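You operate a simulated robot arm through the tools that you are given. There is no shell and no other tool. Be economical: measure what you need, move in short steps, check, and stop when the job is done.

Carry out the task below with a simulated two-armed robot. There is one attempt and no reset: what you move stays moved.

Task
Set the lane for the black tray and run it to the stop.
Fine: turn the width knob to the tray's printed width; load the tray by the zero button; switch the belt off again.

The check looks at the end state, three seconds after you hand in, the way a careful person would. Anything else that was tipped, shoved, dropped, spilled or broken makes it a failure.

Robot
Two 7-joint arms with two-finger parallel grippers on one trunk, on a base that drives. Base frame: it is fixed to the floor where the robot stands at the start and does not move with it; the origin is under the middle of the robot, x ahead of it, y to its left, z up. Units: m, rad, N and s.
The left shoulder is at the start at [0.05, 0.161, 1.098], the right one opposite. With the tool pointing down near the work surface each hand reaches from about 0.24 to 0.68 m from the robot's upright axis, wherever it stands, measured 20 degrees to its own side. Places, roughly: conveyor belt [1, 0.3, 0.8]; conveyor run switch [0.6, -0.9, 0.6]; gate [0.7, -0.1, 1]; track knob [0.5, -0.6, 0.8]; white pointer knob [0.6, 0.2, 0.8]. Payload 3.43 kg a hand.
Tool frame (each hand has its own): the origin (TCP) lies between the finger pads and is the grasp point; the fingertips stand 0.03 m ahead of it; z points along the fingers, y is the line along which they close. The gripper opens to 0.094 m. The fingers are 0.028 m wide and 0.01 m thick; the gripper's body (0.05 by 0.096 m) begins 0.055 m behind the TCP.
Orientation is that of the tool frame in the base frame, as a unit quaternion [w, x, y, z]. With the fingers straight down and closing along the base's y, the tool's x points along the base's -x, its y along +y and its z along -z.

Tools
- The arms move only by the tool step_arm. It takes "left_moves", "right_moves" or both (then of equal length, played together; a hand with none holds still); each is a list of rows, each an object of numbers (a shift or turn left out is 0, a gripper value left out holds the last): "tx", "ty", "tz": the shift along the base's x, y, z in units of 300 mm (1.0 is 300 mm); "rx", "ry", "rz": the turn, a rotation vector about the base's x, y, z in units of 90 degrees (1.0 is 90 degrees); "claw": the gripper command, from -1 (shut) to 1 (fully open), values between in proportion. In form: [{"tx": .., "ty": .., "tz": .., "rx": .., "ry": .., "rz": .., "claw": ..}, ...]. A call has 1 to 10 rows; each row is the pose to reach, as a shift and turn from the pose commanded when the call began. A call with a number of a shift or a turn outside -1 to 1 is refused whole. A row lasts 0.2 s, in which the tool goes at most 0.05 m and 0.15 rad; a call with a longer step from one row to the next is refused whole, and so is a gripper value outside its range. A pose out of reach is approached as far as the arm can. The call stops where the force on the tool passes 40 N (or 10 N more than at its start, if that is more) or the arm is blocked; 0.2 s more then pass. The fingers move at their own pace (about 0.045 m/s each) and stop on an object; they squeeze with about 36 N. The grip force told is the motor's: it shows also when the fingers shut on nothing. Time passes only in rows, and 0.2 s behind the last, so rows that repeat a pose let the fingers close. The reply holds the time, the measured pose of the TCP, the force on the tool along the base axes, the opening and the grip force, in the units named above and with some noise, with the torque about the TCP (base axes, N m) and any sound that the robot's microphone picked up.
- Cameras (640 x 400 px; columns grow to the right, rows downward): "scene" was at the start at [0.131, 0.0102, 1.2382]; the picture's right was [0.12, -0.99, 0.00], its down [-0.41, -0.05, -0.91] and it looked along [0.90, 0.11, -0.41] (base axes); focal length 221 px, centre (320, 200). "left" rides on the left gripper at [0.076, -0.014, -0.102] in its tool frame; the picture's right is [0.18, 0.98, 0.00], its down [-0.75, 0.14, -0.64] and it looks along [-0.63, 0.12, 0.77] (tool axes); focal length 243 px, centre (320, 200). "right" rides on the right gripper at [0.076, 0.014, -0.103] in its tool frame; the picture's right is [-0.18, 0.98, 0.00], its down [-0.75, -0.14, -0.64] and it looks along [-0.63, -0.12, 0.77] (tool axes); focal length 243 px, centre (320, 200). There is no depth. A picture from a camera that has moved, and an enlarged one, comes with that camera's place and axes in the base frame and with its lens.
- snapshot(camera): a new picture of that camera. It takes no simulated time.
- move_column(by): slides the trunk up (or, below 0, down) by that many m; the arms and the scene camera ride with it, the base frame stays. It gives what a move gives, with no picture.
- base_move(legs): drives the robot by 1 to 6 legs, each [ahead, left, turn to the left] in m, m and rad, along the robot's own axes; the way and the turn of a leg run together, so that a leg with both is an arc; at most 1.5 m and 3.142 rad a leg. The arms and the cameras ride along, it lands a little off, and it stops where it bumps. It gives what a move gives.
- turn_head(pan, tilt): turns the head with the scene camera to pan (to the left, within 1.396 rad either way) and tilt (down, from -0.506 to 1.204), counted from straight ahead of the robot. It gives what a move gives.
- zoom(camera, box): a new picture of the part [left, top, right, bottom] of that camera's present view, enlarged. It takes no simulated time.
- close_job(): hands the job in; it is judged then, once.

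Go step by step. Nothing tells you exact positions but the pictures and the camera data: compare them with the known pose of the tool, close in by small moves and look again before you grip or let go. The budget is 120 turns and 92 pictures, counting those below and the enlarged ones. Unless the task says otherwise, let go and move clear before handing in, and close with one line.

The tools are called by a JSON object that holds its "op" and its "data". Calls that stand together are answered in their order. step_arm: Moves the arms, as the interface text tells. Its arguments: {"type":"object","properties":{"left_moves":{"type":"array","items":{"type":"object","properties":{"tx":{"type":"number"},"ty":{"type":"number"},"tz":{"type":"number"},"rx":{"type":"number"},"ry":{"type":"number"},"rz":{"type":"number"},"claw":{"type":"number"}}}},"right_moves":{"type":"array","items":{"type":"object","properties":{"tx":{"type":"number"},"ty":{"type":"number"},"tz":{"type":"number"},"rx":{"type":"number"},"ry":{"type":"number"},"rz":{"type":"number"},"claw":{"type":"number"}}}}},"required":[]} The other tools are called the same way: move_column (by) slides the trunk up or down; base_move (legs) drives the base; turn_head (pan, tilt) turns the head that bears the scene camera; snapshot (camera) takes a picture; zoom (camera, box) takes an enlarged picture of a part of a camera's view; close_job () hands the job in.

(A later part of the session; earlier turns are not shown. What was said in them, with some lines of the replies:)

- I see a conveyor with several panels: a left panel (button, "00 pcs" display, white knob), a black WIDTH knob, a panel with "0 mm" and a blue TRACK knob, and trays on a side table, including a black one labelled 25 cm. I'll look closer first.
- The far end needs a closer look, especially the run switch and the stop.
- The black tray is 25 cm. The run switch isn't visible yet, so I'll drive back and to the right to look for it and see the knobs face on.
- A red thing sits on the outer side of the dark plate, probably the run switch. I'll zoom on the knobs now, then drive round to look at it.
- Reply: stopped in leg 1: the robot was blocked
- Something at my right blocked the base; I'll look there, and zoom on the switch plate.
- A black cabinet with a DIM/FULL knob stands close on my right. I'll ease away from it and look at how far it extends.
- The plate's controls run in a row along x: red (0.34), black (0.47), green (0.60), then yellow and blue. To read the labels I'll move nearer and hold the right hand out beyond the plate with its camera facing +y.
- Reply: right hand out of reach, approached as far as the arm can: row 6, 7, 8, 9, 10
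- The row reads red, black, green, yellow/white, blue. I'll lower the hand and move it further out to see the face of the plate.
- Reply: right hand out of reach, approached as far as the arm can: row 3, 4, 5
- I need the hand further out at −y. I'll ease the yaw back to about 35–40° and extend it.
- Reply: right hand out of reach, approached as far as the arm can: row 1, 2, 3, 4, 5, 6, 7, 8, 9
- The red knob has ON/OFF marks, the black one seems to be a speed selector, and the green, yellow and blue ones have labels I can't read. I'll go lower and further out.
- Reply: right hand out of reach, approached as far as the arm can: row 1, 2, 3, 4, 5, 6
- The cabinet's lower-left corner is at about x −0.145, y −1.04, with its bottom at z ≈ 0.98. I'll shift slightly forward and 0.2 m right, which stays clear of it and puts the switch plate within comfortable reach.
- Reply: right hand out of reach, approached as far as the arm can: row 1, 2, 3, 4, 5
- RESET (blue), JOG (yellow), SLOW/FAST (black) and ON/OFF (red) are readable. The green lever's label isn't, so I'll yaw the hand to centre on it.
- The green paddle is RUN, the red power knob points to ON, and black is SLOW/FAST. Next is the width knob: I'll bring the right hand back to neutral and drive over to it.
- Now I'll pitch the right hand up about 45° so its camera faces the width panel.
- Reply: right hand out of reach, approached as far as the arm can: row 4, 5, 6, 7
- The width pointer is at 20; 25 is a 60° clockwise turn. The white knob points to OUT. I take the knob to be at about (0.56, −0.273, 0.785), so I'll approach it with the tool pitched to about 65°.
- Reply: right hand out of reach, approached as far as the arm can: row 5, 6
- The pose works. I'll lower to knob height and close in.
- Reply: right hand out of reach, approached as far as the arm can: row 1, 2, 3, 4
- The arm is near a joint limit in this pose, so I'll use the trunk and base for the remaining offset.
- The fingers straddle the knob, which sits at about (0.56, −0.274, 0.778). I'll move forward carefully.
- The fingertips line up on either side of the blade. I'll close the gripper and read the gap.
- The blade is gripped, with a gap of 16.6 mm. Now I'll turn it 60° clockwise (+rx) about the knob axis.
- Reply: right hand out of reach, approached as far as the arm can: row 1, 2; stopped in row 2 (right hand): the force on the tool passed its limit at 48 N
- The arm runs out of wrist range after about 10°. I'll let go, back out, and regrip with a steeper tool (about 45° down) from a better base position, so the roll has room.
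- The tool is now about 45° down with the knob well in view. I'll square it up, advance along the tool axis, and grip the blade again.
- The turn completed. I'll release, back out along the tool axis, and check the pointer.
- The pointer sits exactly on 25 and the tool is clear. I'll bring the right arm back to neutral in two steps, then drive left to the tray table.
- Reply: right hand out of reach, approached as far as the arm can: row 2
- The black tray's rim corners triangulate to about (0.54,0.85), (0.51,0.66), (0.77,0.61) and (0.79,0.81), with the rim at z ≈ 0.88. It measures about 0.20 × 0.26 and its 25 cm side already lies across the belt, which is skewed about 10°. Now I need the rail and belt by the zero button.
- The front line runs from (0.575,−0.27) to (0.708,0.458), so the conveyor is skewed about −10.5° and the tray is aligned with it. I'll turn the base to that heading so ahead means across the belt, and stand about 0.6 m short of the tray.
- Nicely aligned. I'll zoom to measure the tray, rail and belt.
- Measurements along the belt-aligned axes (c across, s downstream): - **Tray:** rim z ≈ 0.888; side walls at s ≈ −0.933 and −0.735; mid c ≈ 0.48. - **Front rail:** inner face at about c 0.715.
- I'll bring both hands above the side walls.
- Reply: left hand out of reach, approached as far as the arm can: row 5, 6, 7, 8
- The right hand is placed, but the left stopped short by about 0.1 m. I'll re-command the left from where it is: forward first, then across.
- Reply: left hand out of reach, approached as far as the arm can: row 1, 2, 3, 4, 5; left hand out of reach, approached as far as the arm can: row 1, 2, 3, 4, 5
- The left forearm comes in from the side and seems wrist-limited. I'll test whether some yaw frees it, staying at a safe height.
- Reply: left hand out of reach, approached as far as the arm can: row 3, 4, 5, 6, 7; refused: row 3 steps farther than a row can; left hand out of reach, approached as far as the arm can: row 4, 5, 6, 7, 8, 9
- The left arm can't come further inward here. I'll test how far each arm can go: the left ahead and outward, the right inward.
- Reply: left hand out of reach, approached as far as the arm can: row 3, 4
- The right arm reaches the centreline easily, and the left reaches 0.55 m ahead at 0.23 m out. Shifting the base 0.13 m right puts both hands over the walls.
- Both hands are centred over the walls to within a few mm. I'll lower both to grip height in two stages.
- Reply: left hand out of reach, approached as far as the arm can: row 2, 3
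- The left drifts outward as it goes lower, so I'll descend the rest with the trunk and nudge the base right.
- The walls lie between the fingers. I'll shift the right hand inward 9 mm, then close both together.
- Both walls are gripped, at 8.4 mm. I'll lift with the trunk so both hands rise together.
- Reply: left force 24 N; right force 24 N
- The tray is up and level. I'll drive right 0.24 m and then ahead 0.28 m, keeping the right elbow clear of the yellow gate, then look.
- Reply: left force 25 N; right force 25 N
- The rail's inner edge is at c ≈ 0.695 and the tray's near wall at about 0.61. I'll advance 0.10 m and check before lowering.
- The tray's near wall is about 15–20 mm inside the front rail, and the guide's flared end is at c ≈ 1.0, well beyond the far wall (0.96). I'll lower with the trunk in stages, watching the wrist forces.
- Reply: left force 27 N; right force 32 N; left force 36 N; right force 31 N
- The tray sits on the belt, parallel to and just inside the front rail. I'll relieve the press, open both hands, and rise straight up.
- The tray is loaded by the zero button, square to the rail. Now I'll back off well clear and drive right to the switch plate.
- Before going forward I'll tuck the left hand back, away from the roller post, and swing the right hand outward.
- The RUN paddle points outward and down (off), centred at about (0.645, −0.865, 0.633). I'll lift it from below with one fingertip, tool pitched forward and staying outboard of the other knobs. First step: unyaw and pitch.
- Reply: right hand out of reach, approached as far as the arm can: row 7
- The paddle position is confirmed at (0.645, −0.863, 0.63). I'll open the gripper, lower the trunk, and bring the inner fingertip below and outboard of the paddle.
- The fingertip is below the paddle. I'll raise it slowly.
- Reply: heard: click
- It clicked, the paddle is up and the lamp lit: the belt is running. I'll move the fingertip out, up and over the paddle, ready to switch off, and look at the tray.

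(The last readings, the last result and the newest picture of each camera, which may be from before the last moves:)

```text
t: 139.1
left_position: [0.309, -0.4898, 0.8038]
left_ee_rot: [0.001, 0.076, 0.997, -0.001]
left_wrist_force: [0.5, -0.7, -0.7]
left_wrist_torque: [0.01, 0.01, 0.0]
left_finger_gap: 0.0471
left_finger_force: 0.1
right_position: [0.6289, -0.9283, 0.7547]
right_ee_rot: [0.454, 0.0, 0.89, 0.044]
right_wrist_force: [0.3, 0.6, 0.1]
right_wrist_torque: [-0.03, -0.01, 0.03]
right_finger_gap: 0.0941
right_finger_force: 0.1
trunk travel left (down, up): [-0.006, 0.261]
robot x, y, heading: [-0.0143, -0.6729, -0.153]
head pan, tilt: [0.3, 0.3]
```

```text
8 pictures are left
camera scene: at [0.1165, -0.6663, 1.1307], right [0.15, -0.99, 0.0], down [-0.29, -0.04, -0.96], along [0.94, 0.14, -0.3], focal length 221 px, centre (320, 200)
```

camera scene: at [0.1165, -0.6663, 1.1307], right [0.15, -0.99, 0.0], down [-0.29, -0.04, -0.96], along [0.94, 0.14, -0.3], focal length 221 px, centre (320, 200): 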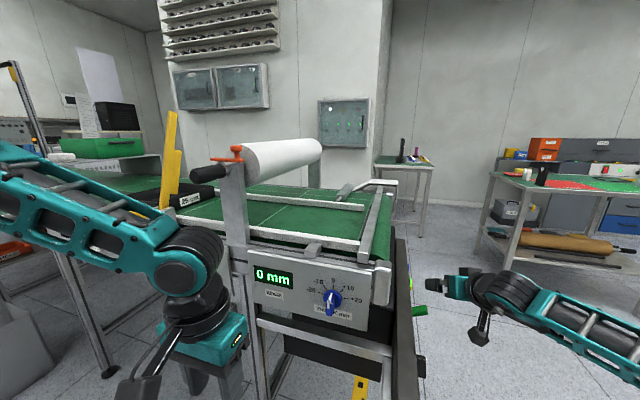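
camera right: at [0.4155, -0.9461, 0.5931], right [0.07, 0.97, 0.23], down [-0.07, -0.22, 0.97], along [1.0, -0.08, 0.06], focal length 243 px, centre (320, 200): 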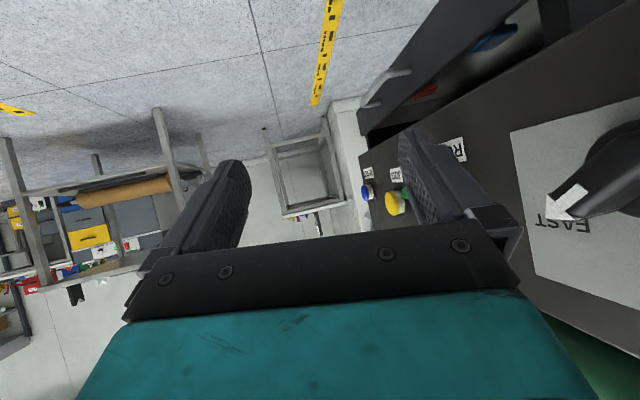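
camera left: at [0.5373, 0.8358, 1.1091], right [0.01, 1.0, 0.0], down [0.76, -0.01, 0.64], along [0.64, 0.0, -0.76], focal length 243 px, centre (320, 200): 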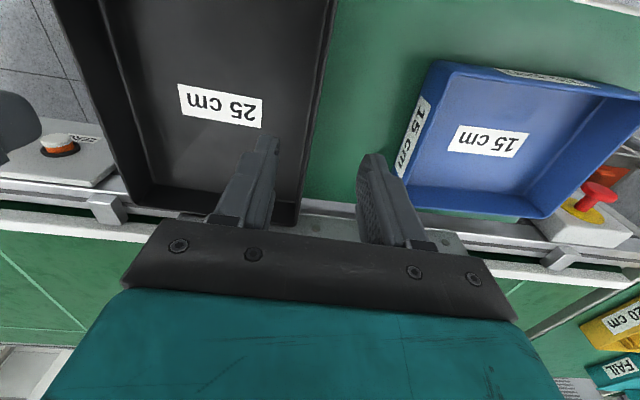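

The tray is travelling down the lane at about 0.15 m/s and is at the gate. I'll wait about 2.2 s and look again.

{"op": "step_arm", "data": {"right_moves": [{"tz": 0}, {"tz": 0}, {"tz": 0}, {"tz": 0}, {"tz": 0}, {"tz": 0}, {"tz": 0}, {"tz": 0}, {"tz": 0}, {"tz": 0}]}}

{"op": "snapshot", "data": {"camera": "scene"}}

```text
t: 141.3
left_position: [0.3098, -0.4892, 0.804]
left_ee_rot: [0.002, 0.076, 0.997, -0.001]
left_wrist_force: [0.2, 0.4, 0.0]
left_wrist_torque: [-0.05, -0.03, 0.01]
left_finger_gap: 0.047
left_finger_force: 0.2
right_position: [0.6294, -0.9278, 0.7553]
right_ee_rot: [0.454, 0.0, 0.89, 0.044]
right_wrist_force: [-1.1, -0.5, -0.7]
right_wrist_torque: [0.01, 0.0, 0.0]
right_finger_gap: 0.094
right_finger_force: 0.0
trunk travel left (down, up): [-0.006, 0.261]
robot x, y, heading: [-0.0129, -0.6688, -0.152]
head pan, tilt: [0.3, 0.3]
```

```text
7 pictures are left
camera scene: at [0.1164, -0.6662, 1.1307], right [0.15, -0.99, 0.0], down [-0.29, -0.04, -0.96], along [0.94, 0.14, -0.3], focal length 221 px, centre (320, 200)
```

scene: 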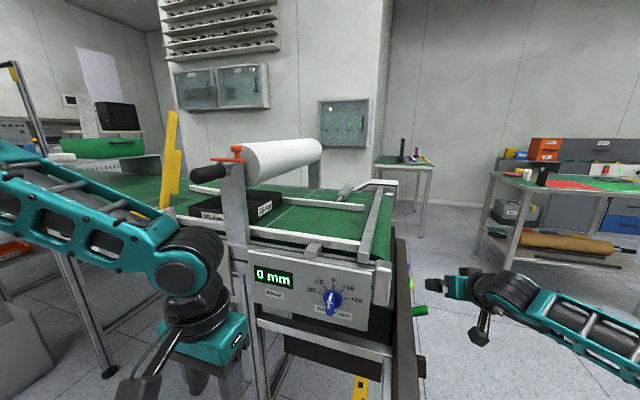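

It is under the roller and moving well. I'll wait another 2.2 s.

{"op": "step_arm", "data": {"right_moves": [{"tz": 0}, {"tz": 0}, {"tz": 0}, {"tz": 0}, {"tz": 0}, {"tz": 0}, {"tz": 0}, {"tz": 0}, {"tz": 0}, {"tz": 0}]}}

{"op": "zoom", "data": {"camera": "scene", "box": [180, 130, 440, 320]}}

```text
t: 143.5
left_position: [0.3107, -0.4904, 0.8047]
left_ee_rot: [0.001, 0.076, 0.997, -0.002]
left_wrist_force: [-0.1, 0.4, -0.4]
left_wrist_torque: [0.01, 0.0, -0.01]
left_finger_gap: 0.0469
left_finger_force: 0.0
right_position: [0.629, -0.9277, 0.7549]
right_ee_rot: [0.455, 0.0, 0.889, 0.045]
right_wrist_force: [-0.1, 0.9, 0.0]
right_wrist_torque: [0.04, 0.04, 0.0]
right_finger_gap: 0.094
right_finger_force: 0.1
trunk travel left (down, up): [-0.006, 0.261]
robot x, y, heading: [-0.0196, -0.6735, -0.159]
head pan, tilt: [0.3, 0.3]
```

```text
2.11 times, centred on (310, 225) of scene
camera zoom: at [0.1164, -0.6662, 1.1307], right [0.15, -0.99, 0.0], down [-0.29, -0.04, -0.96], along [0.94, 0.14, -0.3], focal length 466 px, centre (341, 147)
```

zoom: 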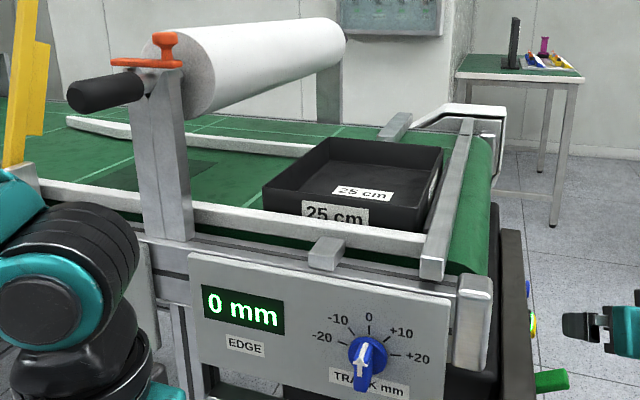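

The tray is up against the stop bar. Now I'll press the RUN paddle down.

{"op": "step_arm", "data": {"right_moves": [{"tz": -0.1}, {"tz": -0.18}, {"tz": -0.26}, {"tz": -0.33}, {"tz": -0.39}, {"tz": -0.43}]}}

{"op": "zoom", "data": {"camera": "scene", "box": [240, 160, 480, 330]}}

```text
t: 144.8
left_position: [0.3083, -0.4915, 0.8048]
left_ee_rot: [0.003, 0.078, 0.997, -0.002]
left_wrist_force: [-0.3, 0.3, 0.1]
left_wrist_torque: [-0.02, 0.01, 0.0]
left_finger_gap: 0.0473
left_finger_force: 0.1
right_position: [0.6308, -0.9314, 0.6492]
right_ee_rot: [0.465, 0.001, 0.884, 0.051]
right_wrist_force: [-13.2, -3.8, 16.3]
right_wrist_torque: [0.86, 0.07, 0.71]
right_finger_gap: 0.0925
right_finger_force: 0.0
trunk travel left (down, up): [-0.006, 0.261]
robot x, y, heading: [-0.0132, -0.6721, -0.153]
head pan, tilt: [0.3, 0.3]
heard: click
stopped in row 6 (right hand): the force on the tool passed its limit at 52 N (the readings are from after the stop); the commanded pose is now the measured one
```

```text
2.35 times, centred on (360, 245) of scene
camera zoom: at [0.1137, -0.6666, 1.1312], right [0.15, -0.99, 0.0], down [-0.29, -0.04, -0.96], along [0.95, 0.14, -0.29], focal length 520 px, centre (226, 94)
```

zoom: 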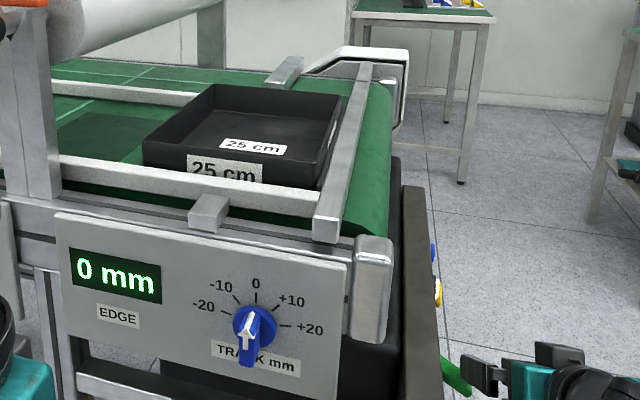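

It clicked and the paddle is down. I'll lift away, retract, and check the lamp and the tray against the stop.

{"op": "step_arm", "data": {"right_moves": [{"tz": 0.1}, {"tz": 0.25, "ty": -0.05}, {"tz": 0.4, "ty": -0.1}, {"tz": 0.5, "ty": -0.1, "tx": -0.1}, {"tz": 0.6, "ty": -0.1, "tx": -0.22}, {"tz": 0.7, "ty": -0.1, "tx": -0.35}]}}

{"op": "move_column", "data": {"by": 0.2}}

{"op": "turn_head", "data": {"pan": 0.05, "tilt": 0.5}}

{"op": "snapshot", "data": {"camera": "scene"}}

```text
t: 146.2
left_position: [0.3089, -0.4908, 0.8031]
left_ee_rot: [0.002, 0.076, 0.997, -0.003]
left_wrist_force: [-0.5, 0.8, 0.3]
left_wrist_torque: [0.01, -0.01, -0.01]
left_finger_gap: 0.0468
left_finger_force: 0.0
right_position: [0.5226, -0.9584, 0.8542]
right_ee_rot: [0.461, 0.001, 0.886, 0.049]
right_wrist_force: [-0.7, 0.4, 0.1]
right_wrist_torque: [0.02, 0.0, 0.02]
right_finger_gap: 0.0941
right_finger_force: 0.0
trunk travel left (down, up): [-0.006, 0.261]
robot x, y, heading: [-0.0123, -0.6775, -0.153]
head pan, tilt: [0.3, 0.3]
```

```text
t: 148.4
left_position: [0.3092, -0.4903, 1.0031]
left_ee_rot: [0.001, 0.077, 0.997, -0.001]
left_wrist_force: [0.3, -0.6, 0.6]
left_wrist_torque: [0.03, -0.03, -0.01]
left_finger_gap: 0.0471
left_finger_force: 0.0
right_position: [0.522, -0.9577, 1.0543]
right_ee_rot: [0.461, 0.001, 0.886, 0.049]
right_wrist_force: [-0.3, -0.3, -0.4]
right_wrist_torque: [-0.01, 0.01, 0.04]
right_finger_gap: 0.0939
right_finger_force: 0.0
trunk travel left (down, up): [-0.206, 0.061]
robot x, y, heading: [-0.0146, -0.6709, -0.151]
head pan, tilt: [0.3, 0.3]
```

```text
t: 149.2
left_position: [0.3101, -0.4902, 1.0039]
left_ee_rot: [0.002, 0.077, 0.997, -0.002]
left_wrist_force: [-0.6, 0.9, -0.1]
left_wrist_torque: [-0.02, 0.0, 0.0]
left_finger_gap: 0.0469
left_finger_force: 0.0
right_position: [0.524, -0.9579, 1.0545]
right_ee_rot: [0.462, 0.0, 0.886, 0.05]
right_wrist_force: [0.1, -0.1, -0.7]
right_wrist_torque: [-0.03, 0.0, 0.02]
right_finger_gap: 0.0939
right_finger_force: 0.0
trunk travel left (down, up): [-0.206, 0.061]
robot x, y, heading: [-0.009, -0.6718, -0.151]
head pan, tilt: [0.051, 0.499]
```

```text
4 pictures are left
camera scene: at [0.1142, -0.6894, 1.3123], right [-0.1, -0.99, 0.0], down [-0.48, 0.05, -0.88], along [0.87, -0.09, -0.48], focal length 221 px, centre (320, 200)
```

scene: 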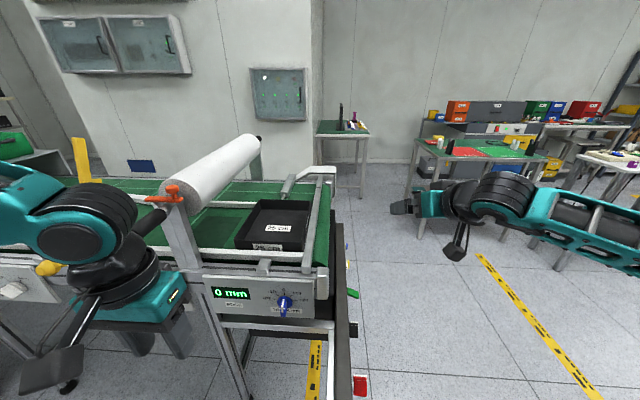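

{"op": "zoom", "data": {"camera": "scene", "box": [200, 160, 370, 310]}}

```text
2.67 times, centred on (285, 235) of scene
camera zoom: at [0.1142, -0.6894, 1.3123], right [-0.1, -0.99, 0.0], down [-0.48, 0.05, -0.88], along [0.87, -0.09, -0.48], focal length 590 px, centre (413, 107)
```

zoom: 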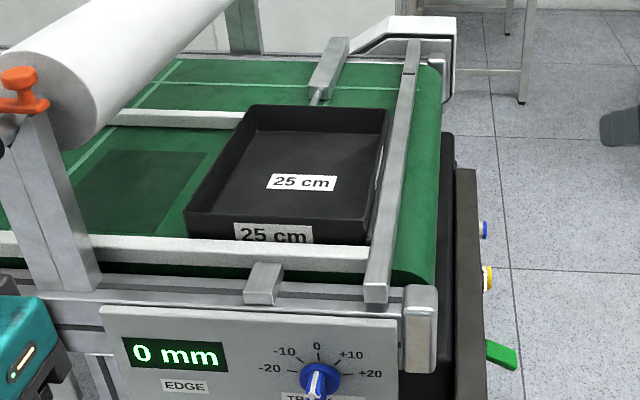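

I'll take one tight zoom to confirm there is no gap between the tray and the stop.

{"op": "zoom", "data": {"camera": "scene", "box": [270, 170, 330, 280]}}

```text
3.64 times, centred on (300, 225) of scene
camera zoom: at [0.1142, -0.6894, 1.3123], right [-0.1, -0.99, 0.0], down [-0.48, 0.05, -0.88], along [0.87, -0.09, -0.48], focal length 804 px, centre (393, 109)
```

zoom: 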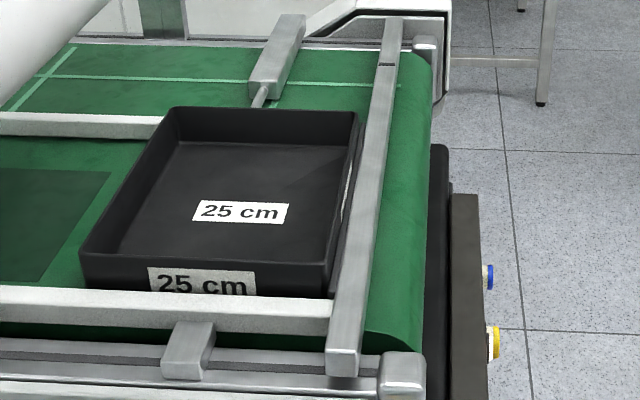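

The tray's leading wall sits against the stop bar with no belt showing between them. RUN is down with its lamp out, the width pointer is on 25, EDGE reads 0 mm, and both hands are clear, so I'm handing in.

{"op": "close_job", "data": {}}

```text
The job is handed in.
```

The width is set to 25, and the black tray was loaded by the zero button and run to the stop. The belt is off again and both hands are clear.
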